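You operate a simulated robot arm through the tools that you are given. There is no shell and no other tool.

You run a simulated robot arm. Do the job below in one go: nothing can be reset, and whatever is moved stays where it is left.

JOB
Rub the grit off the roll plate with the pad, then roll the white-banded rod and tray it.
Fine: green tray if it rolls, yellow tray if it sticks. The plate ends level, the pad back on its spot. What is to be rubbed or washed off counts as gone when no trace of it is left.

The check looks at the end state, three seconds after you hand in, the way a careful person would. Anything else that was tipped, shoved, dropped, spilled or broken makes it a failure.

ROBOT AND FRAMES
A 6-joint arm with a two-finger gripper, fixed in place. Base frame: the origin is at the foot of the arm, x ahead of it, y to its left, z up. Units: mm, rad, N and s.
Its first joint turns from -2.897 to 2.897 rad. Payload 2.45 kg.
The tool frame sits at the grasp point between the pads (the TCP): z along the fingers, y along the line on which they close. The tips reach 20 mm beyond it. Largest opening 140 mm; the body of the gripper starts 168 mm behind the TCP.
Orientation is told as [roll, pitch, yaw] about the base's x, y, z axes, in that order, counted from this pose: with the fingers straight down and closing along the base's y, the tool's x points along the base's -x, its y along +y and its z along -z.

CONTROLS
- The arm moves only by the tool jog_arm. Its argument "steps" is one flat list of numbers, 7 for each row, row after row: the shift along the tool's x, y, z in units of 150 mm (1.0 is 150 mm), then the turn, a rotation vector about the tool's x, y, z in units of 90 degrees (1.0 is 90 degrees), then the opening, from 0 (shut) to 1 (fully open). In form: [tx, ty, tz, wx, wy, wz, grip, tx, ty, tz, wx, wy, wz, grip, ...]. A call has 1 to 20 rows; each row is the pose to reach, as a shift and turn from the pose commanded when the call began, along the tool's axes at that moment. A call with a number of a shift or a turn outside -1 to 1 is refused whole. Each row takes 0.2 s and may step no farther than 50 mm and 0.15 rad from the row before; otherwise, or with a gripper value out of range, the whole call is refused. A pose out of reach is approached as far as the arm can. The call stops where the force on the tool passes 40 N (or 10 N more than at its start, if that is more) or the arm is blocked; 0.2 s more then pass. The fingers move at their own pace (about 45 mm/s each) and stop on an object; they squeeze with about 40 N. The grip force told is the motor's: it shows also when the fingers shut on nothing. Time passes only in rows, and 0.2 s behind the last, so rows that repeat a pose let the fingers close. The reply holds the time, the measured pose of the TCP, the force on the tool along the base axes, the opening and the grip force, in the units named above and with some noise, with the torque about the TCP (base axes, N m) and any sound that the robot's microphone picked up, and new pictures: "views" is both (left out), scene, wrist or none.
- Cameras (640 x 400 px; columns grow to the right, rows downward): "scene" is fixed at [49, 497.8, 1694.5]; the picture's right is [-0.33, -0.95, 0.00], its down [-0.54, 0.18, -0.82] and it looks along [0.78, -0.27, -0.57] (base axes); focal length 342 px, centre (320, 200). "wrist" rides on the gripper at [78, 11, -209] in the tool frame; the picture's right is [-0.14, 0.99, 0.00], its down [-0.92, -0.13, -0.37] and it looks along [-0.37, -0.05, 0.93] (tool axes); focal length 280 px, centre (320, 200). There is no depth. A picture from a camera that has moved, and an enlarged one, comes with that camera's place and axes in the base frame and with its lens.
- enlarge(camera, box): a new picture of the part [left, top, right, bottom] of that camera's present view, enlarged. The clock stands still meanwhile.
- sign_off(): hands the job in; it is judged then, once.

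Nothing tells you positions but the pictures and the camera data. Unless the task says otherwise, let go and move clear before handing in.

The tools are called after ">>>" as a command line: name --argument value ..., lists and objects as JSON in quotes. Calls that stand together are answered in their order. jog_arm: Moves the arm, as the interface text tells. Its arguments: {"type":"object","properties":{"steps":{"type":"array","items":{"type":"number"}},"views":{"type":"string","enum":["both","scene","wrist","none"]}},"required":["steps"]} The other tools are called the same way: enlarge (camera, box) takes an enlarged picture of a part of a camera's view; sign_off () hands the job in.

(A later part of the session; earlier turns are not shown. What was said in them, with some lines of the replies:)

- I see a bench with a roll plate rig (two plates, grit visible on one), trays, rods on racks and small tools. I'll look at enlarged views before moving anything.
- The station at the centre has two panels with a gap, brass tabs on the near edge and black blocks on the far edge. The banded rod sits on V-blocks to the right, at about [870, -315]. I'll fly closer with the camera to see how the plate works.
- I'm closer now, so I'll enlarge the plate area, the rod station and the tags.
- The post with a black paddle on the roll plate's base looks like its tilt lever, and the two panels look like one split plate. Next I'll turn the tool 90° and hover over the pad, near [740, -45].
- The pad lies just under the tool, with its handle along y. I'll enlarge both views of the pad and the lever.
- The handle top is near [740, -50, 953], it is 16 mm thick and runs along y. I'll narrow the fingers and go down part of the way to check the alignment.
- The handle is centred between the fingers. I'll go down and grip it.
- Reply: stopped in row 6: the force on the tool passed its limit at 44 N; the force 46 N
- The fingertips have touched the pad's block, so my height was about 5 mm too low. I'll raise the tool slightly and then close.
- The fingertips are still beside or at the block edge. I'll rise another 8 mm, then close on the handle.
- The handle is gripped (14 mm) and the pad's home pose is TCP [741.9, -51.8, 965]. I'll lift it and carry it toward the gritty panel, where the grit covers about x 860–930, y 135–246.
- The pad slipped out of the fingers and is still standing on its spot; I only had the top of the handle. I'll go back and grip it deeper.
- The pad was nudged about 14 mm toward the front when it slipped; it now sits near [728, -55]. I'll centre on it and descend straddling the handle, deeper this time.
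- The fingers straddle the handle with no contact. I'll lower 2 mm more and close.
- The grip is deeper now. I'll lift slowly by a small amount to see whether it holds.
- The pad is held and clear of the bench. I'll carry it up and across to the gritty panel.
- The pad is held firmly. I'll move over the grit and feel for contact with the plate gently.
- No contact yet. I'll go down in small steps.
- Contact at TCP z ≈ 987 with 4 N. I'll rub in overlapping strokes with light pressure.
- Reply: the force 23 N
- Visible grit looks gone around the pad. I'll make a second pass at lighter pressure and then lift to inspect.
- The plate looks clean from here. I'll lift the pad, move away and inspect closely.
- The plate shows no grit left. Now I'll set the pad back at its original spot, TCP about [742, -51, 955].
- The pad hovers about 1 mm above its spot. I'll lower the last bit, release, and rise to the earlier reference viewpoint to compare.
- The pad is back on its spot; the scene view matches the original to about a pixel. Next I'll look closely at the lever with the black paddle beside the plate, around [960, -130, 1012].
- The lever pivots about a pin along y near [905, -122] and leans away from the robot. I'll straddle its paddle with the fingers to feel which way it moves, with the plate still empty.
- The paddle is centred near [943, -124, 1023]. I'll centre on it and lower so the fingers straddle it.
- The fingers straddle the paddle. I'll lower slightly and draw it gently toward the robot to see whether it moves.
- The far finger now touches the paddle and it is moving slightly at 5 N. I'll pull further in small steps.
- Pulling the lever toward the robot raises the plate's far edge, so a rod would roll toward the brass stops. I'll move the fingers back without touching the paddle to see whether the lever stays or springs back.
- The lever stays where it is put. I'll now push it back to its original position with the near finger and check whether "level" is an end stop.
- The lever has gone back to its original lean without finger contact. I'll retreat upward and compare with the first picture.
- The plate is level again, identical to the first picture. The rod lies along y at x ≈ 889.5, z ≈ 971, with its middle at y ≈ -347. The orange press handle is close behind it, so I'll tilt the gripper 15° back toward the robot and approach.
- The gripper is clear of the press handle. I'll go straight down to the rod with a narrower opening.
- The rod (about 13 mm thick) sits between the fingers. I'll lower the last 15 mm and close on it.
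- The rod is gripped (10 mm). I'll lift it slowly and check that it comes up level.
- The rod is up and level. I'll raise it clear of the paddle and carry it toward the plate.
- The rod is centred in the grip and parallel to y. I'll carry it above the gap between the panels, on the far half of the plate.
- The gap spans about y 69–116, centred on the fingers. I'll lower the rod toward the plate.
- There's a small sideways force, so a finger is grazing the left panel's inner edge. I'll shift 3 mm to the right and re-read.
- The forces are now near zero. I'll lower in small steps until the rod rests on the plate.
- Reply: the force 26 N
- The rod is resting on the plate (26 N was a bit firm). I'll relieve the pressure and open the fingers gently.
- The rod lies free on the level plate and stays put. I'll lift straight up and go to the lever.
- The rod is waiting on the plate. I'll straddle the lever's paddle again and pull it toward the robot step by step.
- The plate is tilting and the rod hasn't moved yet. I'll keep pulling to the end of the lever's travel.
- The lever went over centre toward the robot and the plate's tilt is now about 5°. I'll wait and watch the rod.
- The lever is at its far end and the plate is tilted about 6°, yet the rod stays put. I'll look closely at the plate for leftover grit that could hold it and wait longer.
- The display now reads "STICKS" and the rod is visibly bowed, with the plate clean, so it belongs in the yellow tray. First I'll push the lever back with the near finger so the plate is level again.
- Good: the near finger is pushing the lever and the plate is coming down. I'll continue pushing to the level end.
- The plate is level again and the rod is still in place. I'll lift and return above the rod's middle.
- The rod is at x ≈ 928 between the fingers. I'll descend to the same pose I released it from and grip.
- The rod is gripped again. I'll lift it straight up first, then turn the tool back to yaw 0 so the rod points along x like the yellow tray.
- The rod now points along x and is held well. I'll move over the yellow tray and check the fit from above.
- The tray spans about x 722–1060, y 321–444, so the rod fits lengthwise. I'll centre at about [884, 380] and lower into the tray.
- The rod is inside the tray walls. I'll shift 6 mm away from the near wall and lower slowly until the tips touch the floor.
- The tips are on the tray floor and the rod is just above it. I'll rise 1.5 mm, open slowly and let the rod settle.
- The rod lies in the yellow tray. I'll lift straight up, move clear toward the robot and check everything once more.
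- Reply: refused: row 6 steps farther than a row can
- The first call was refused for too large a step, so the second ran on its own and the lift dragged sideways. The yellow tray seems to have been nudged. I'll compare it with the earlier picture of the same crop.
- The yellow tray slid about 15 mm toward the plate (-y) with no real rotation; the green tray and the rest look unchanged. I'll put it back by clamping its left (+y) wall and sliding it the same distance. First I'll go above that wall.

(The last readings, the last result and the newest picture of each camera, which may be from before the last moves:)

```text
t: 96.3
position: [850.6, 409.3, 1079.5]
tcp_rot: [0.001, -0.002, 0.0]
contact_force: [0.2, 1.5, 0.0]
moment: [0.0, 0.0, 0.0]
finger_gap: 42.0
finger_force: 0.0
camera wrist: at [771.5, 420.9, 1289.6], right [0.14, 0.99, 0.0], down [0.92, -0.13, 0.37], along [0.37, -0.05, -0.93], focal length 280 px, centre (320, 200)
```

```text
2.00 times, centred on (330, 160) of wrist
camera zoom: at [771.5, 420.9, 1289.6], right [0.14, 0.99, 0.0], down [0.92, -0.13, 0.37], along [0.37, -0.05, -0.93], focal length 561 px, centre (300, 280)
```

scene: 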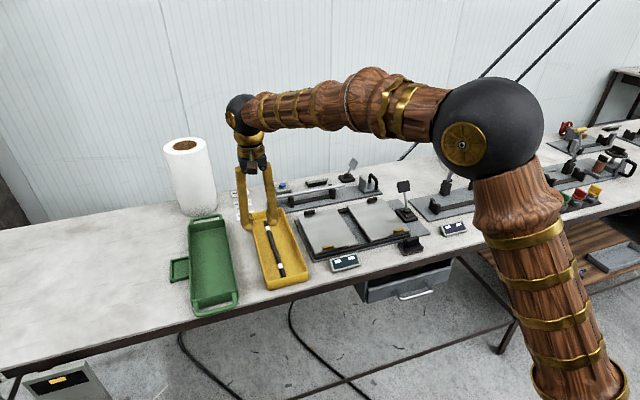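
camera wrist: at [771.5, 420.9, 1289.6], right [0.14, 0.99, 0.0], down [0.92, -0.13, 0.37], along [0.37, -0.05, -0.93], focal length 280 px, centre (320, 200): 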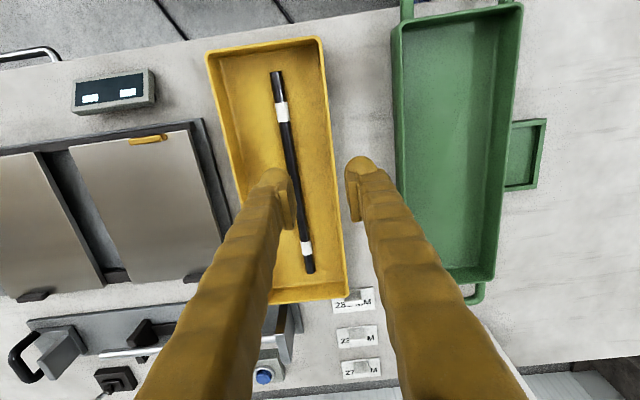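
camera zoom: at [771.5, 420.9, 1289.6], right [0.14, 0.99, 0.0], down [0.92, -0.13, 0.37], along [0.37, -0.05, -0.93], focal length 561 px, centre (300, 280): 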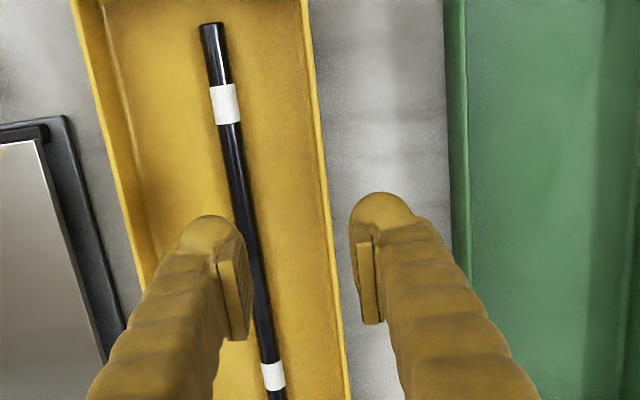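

The tray's left rim is at y ≈ 425. I'll straddle it with a 28 mm opening (clear of the rod) and go down.

>>> jog_arm --steps '[0, 0.105, 0, 0, 0, 0, 0.2, 0, 0.105, 0.15, 0, 0, 0, 0.2, 0, 0.105, 0.35, 0, 0, 0, 0.2, 0, 0.105, 0.5, 0, 0, 0, 0.2, 0, 0.105, 0.6, 0, 0, 0, 0.2]'

>>> enlarge --camera "wrist" --box '[220, 100, 420, 260]'

>>> enlarge --camera "scene" --box '[220, 180, 320, 300]'

```text
t: 97.5
position: [849.7, 425.3, 990.7]
tcp_rot: [0.0, -0.003, 0.001]
contact_force: [-0.9, 0.7, -0.4]
moment: [0.0, 0.0, 0.03]
finger_gap: 28.1
finger_force: 0.0
camera wrist: at [770.7, 436.8, 1199.9], right [0.14, 0.99, 0.0], down [0.92, -0.13, 0.37], along [0.37, -0.05, -0.93], focal length 280 px, centre (320, 200)
```

scene: 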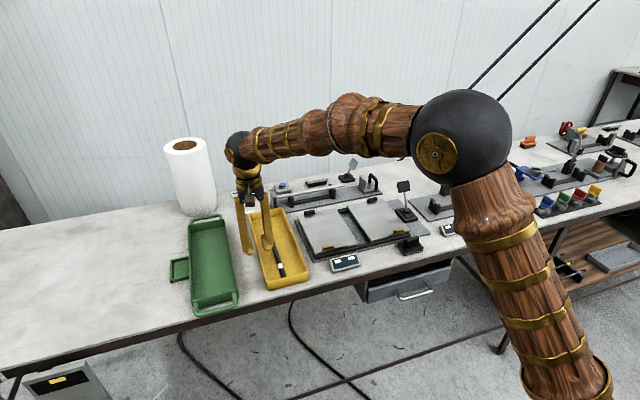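
wrist: 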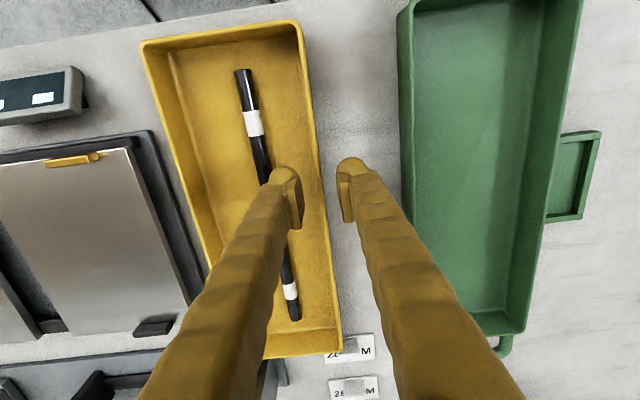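

```text
2.50 times, centred on (320, 180) of wrist
camera zoom: at [770.7, 436.8, 1199.9], right [0.14, 0.99, 0.0], down [0.92, -0.13, 0.37], along [0.37, -0.05, -0.93], focal length 701 px, centre (320, 250)
```

zoom: 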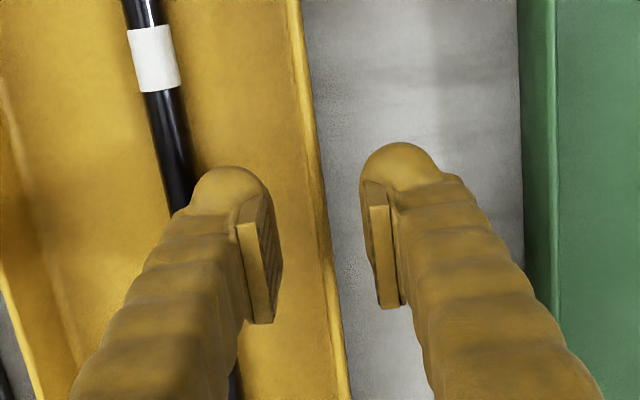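

```text
3.33 times, centred on (270, 240) of scene
camera zoom: at [49.0, 497.8, 1694.5], right [-0.33, -0.95, 0.0], down [-0.54, 0.18, -0.82], along [0.78, -0.27, -0.57], focal length 1140 px, centre (487, 67)
```

zoom: 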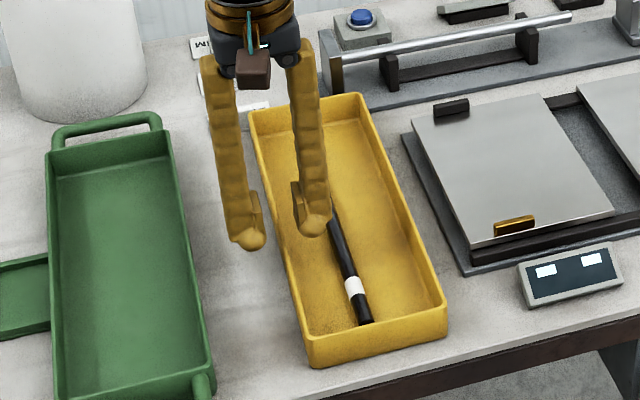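

The rim lies between the fingers and the rod is clear. I'll descend and clamp the wall.

>>> jog_arm --steps '[0, 0.01, 0.08, 0, 0, 0, 0.2, 0, 0.01, 0.16, 0, 0, 0, 0.2, 0, 0.01, 0.22, 0, 0, 0, 0.2, 0, 0.01, 0.24, 0, 0, 0, 0.2]' --views "none"

>>> enlarge --camera "wrist" --box '[220, 100, 420, 260]'

>>> enlarge --camera "scene" --box '[220, 180, 320, 300]'

```text
t: 98.5
position: [849.1, 427.5, 954.8]
tcp_rot: [0.002, -0.005, 0.001]
contact_force: [0.1, -0.1, 0.4]
moment: [-0.03, 0.02, -0.01]
finger_gap: 28.0
finger_force: 0.0
```

```text
2.50 times, centred on (320, 180) of wrist
camera zoom: at [770.8, 438.6, 1163.9], right [0.14, 0.99, 0.0], down [0.92, -0.13, 0.37], along [0.37, -0.05, -0.93], focal length 701 px, centre (320, 250)
```

zoom: 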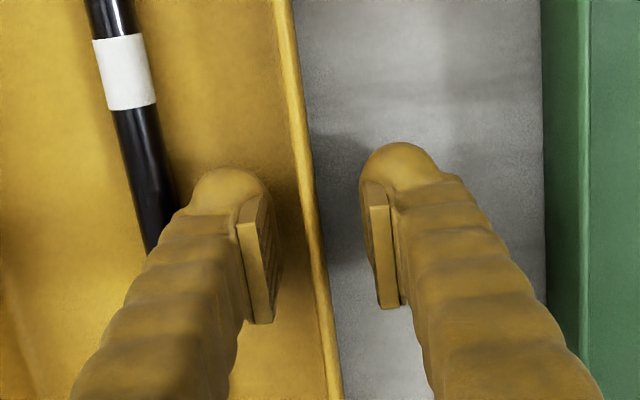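

```text
3.33 times, centred on (270, 240) of scene
camera zoom: at [49.0, 497.8, 1694.5], right [-0.33, -0.95, 0.0], down [-0.54, 0.18, -0.82], along [0.78, -0.27, -0.57], focal length 1140 px, centre (487, 67)
```

zoom: 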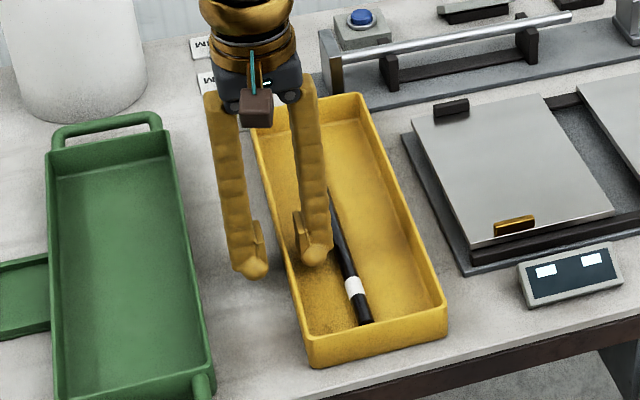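

The wall is centred between the fingers. I'll clamp it.

>>> jog_arm --steps '[0, -0.005, 0, 0, 0, 0, 0.12, 0, -0.005, 0, 0, 0, 0, 0.06, 0, -0.005, 0, 0, 0, 0, 0, 0, -0.005, 0, 0, 0, 0, 0, 0, -0.005, 0, 0, 0, 0, 0]' --views "none"

>>> enlarge --camera "scene" --box '[160, 180, 320, 320]'

```text
t: 99.7
position: [849.8, 427.0, 953.3]
tcp_rot: [-0.001, -0.002, 0.001]
contact_force: [-0.3, 0.4, -0.5]
moment: [0.03, 0.0, -0.21]
finger_gap: 5.8
finger_force: 32.0
```

```text
2.86 times, centred on (240, 250) of scene
camera zoom: at [49.0, 497.8, 1694.5], right [-0.33, -0.95, 0.0], down [-0.54, 0.18, -0.82], along [0.78, -0.27, -0.57], focal length 977 px, centre (549, 57)
```

zoom: 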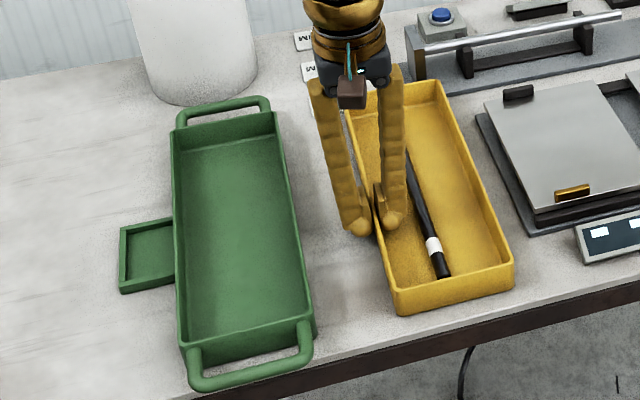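

The wall is clamped (5.8 mm). I'll slide the tray 15 mm toward +y in small steps.

>>> jog_arm --steps '[0, 0.02, 0, 0, 0, 0, 0, 0, 0.04, 0, 0, 0, 0, 0, 0, 0.06, 0, 0, 0, 0, 0, 0, 0.08, 0, 0, 0, 0, 0, 0, 0.097, 0, 0, 0, 0, 0, 0, 0.097, 0, 0, 0, 0, 0]' --views "none"

>>> enlarge --camera "scene" --box '[160, 180, 320, 320]'

```text
t: 101.1
position: [849.5, 441.3, 953.1]
tcp_rot: [0.0, -0.001, 0.001]
contact_force: [-0.7, -4.1, 7.1]
moment: [-0.05, 0.09, -0.01]
finger_gap: 5.7
finger_force: 32.5
```

```text
2.86 times, centred on (240, 250) of scene
camera zoom: at [49.0, 497.8, 1694.5], right [-0.33, -0.95, 0.0], down [-0.54, 0.18, -0.82], along [0.78, -0.27, -0.57], focal length 977 px, centre (549, 57)
```

zoom: 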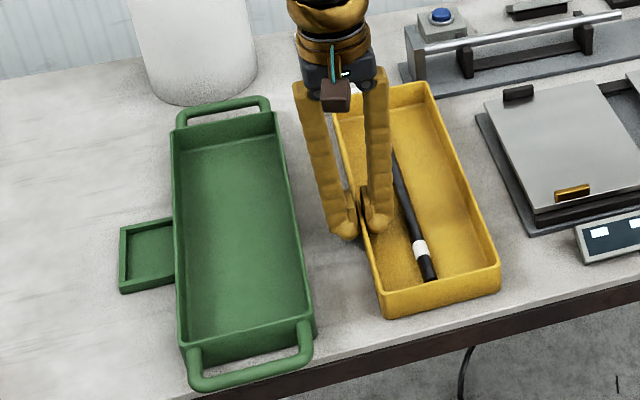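

The tray corners now agree with the first picture to about a pixel. I'll check with the other early crop too before releasing.

>>> enlarge --camera "scene" --box '[260, 160, 420, 280]'

```text
3.33 times, centred on (340, 220) of scene
camera zoom: at [49.0, 497.8, 1694.5], right [-0.33, -0.95, 0.0], down [-0.54, 0.18, -0.82], along [0.78, -0.27, -0.57], focal length 1140 px, centre (253, 133)
```

zoom: 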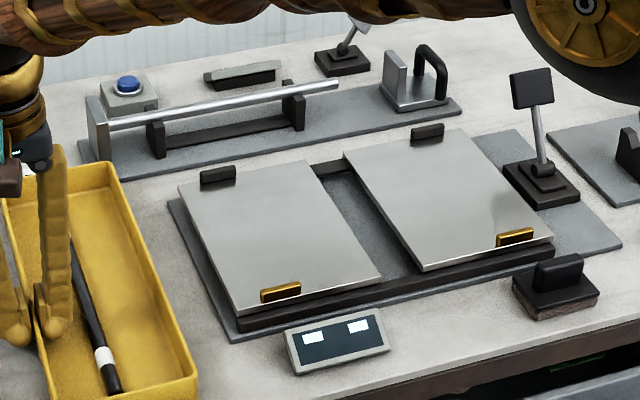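

The match is within about 1 mm. I'll release the wall, lift strictly straight up, and only then move away.

>>> jog_arm --steps '[0, 0, 0, 0, 0, 0, 0.08, 0, 0, 0, 0, 0, 0, 0.15, 0, 0, 0, 0, 0, 0, 0.18, 0, 0, 0, 0, 0, 0, 0.18, 0, 0, -0.1, 0, 0, 0, 0.18, 0, 0, -0.3, 0, 0, 0, 0.18, 0, 0, -0.6, 0, 0, 0, 0.18, 0, 0, -0.9, 0, 0, 0, 0.18]'

>>> enlarge --camera "scene" --box '[160, 180, 320, 320]'

```text
t: 102.9
position: [849.4, 440.4, 1089.9]
tcp_rot: [0.0, -0.002, -0.001]
contact_force: [0.0, 0.6, 0.9]
moment: [0.03, 0.02, 0.0]
finger_gap: 25.3
finger_force: 0.1
camera wrist: at [771.3, 451.7, 1298.9], right [0.14, 0.99, 0.0], down [0.92, -0.13, 0.37], along [0.37, -0.05, -0.93], focal length 280 px, centre (320, 200)
```

scene: 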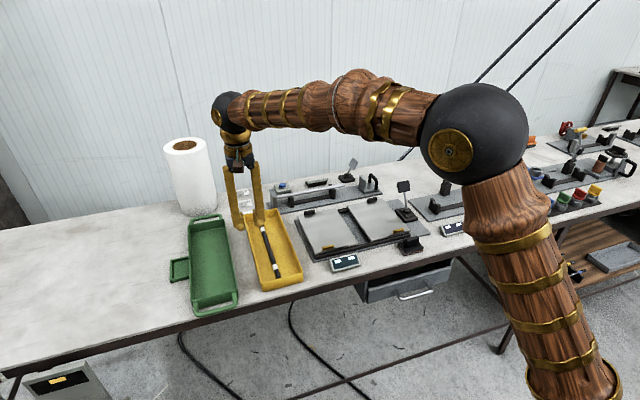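
wrist: 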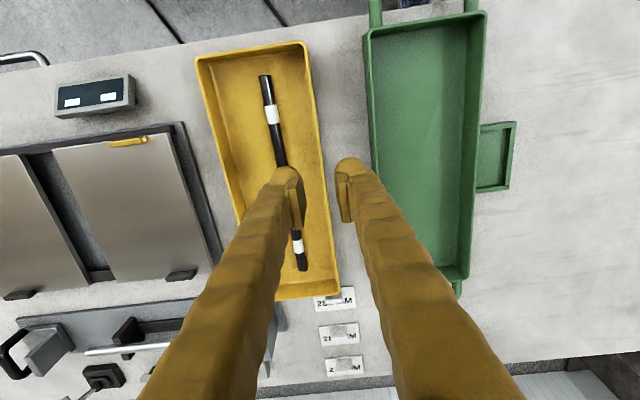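

```text
2.86 times, centred on (240, 250) of scene
camera zoom: at [49.0, 497.8, 1694.5], right [-0.33, -0.95, 0.0], down [-0.54, 0.18, -0.82], along [0.78, -0.27, -0.57], focal length 977 px, centre (549, 57)
```

zoom: 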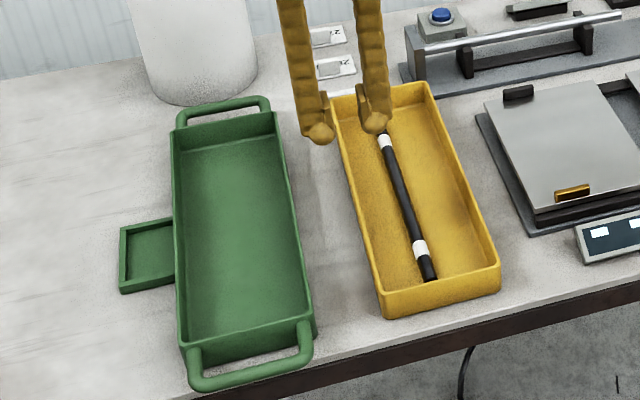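

The tray is back in place with the rod inside. I'll move up and away, then do a last inspection.

>>> jog_arm --steps '[0, 0, -0.25, 0, 0, 0, 0.18, 0.1, 0, -0.5, 0, 0, 0, 0.18, 0.2, -0.15, -0.7, 0, 0, 0, 0.18, 0.35, -0.35, -0.8, 0, 0, 0, 0.18, 0.5, -0.6, -0.8, 0, 0, 0, 0.18, 0.6, -0.85, -0.8, 0, 0, 0, 0.18, 0.7, -1, -0.8, 0, 0, 0, 0.18]' --views "none"

>>> jog_arm --steps '[0.1, -0.25, 0, 0, 0, 0, 0.5, 0.15, -0.5, 0, 0, 0, 0, 0.8, 0.15, -0.75, 0, 0, 0, 0, 1, 0.15, -1, 0, 0, 0, 0, 1]'

>>> enlarge --camera "scene" --box '[160, 180, 320, 320]'

>>> enlarge --camera "scene" --box '[290, 190, 430, 280]'

>>> enlarge --camera "scene" --box '[390, 100, 640, 260]'

```text
t: 104.5
position: [744.8, 292.1, 1208.6]
tcp_rot: [0.0, -0.001, -0.001]
contact_force: [0.1, 0.3, -0.8]
moment: [0.02, 0.03, -0.04]
finger_gap: 25.3
finger_force: 0.1
```

```text
t: 105.5
position: [723.5, 140.4, 1208.4]
tcp_rot: [0.001, -0.002, 0.001]
contact_force: [0.0, -0.1, 0.1]
moment: [0.04, -0.02, -0.03]
finger_gap: 111.0
finger_force: 0.1
camera wrist: at [643.9, 151.6, 1418.5], right [0.14, 0.99, 0.0], down [0.92, -0.13, 0.37], along [0.37, -0.05, -0.93], focal length 280 px, centre (320, 200)
```

scene: 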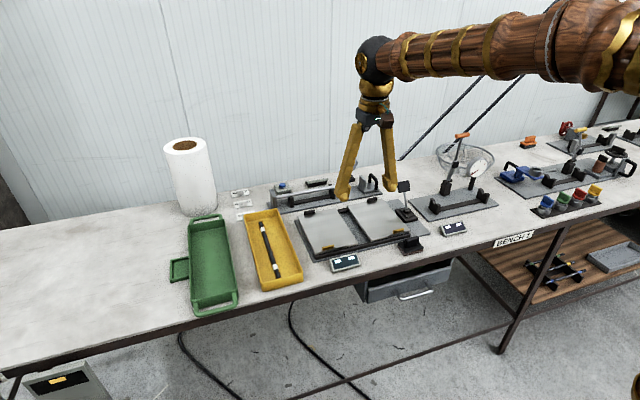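
wrist: 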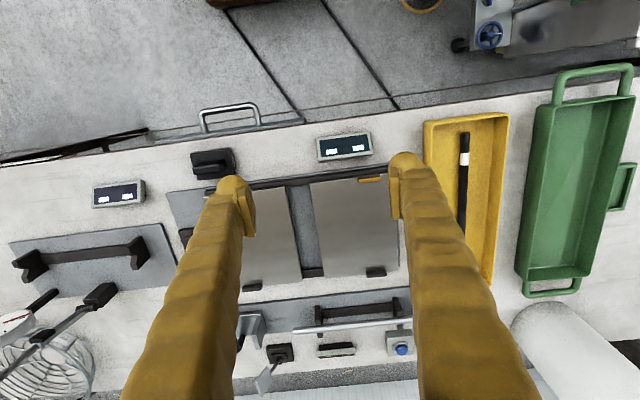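

```text
2.86 times, centred on (240, 250) of scene
camera zoom: at [49.0, 497.8, 1694.5], right [-0.33, -0.95, 0.0], down [-0.54, 0.18, -0.82], along [0.78, -0.27, -0.57], focal length 977 px, centre (549, 57)
```

zoom: 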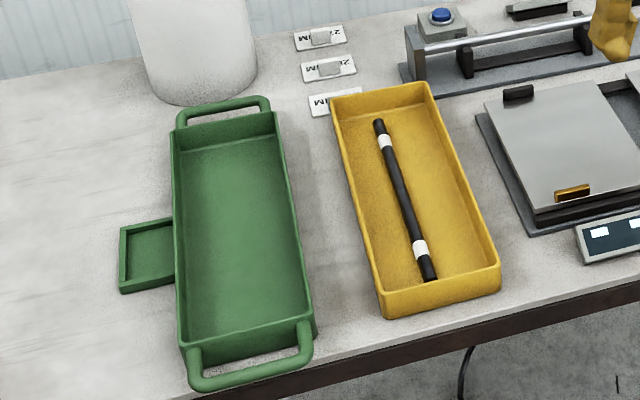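

```text
4.44 times, centred on (360, 235) of scene
camera zoom: at [49.0, 497.8, 1694.5], right [-0.33, -0.95, 0.0], down [-0.54, 0.18, -0.82], along [0.78, -0.27, -0.57], focal length 1520 px, centre (142, 44)
```

zoom: 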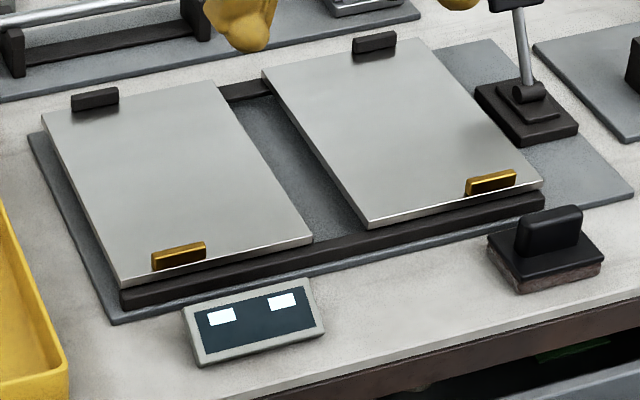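

```text
2.50 times, centred on (515, 180) of scene
camera zoom: at [49.0, 497.8, 1694.5], right [-0.33, -0.95, 0.0], down [-0.54, 0.18, -0.82], along [0.78, -0.27, -0.57], focal length 855 px, centre (-168, 250)
```

zoom: 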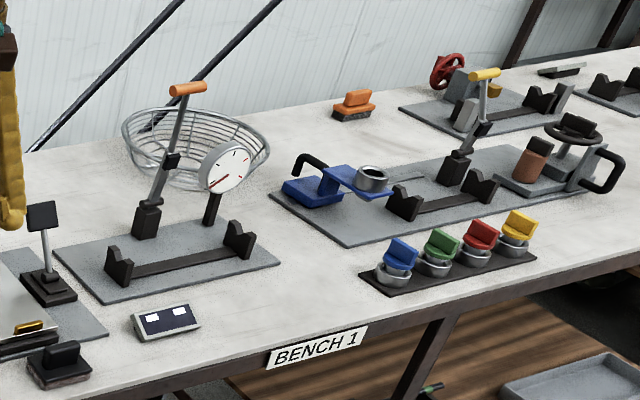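

The plate is clean and level, and the pad is on its spot. The banded rod showed "STICKS" and lies in the yellow tray, which is back where it was to within about 2 mm. The gripper is clear, so I'm handing in.

>>> sign_off

```text
The job is handed in.
```

I rubbed the plate clean, rolled the white-banded rod, and put it in the yellow tray because it sticks. The job is handed in.

- **Plate:** No grit shows in the close-up views. The lever is back at its starting position, and the plate matches its first picture, so it sits level.
- **Rod:** With the plate tilted about 6°, the rod stayed put and the display read "STICKS". It also looks bowed.
- **Pad:** My first grip slipped and shoved the pad about 14 mm. I gripped it again, and after the rubbing set it back within about 2 mm of where it started.
- **Yellow tray:** As I lifted away after placing the rod, one of my moves was refused. The next move then dragged the tray about 15 mm sideways. I slid it back to within about 2 mm, with the rod still inside.

In the last pictures nothing else looked moved.
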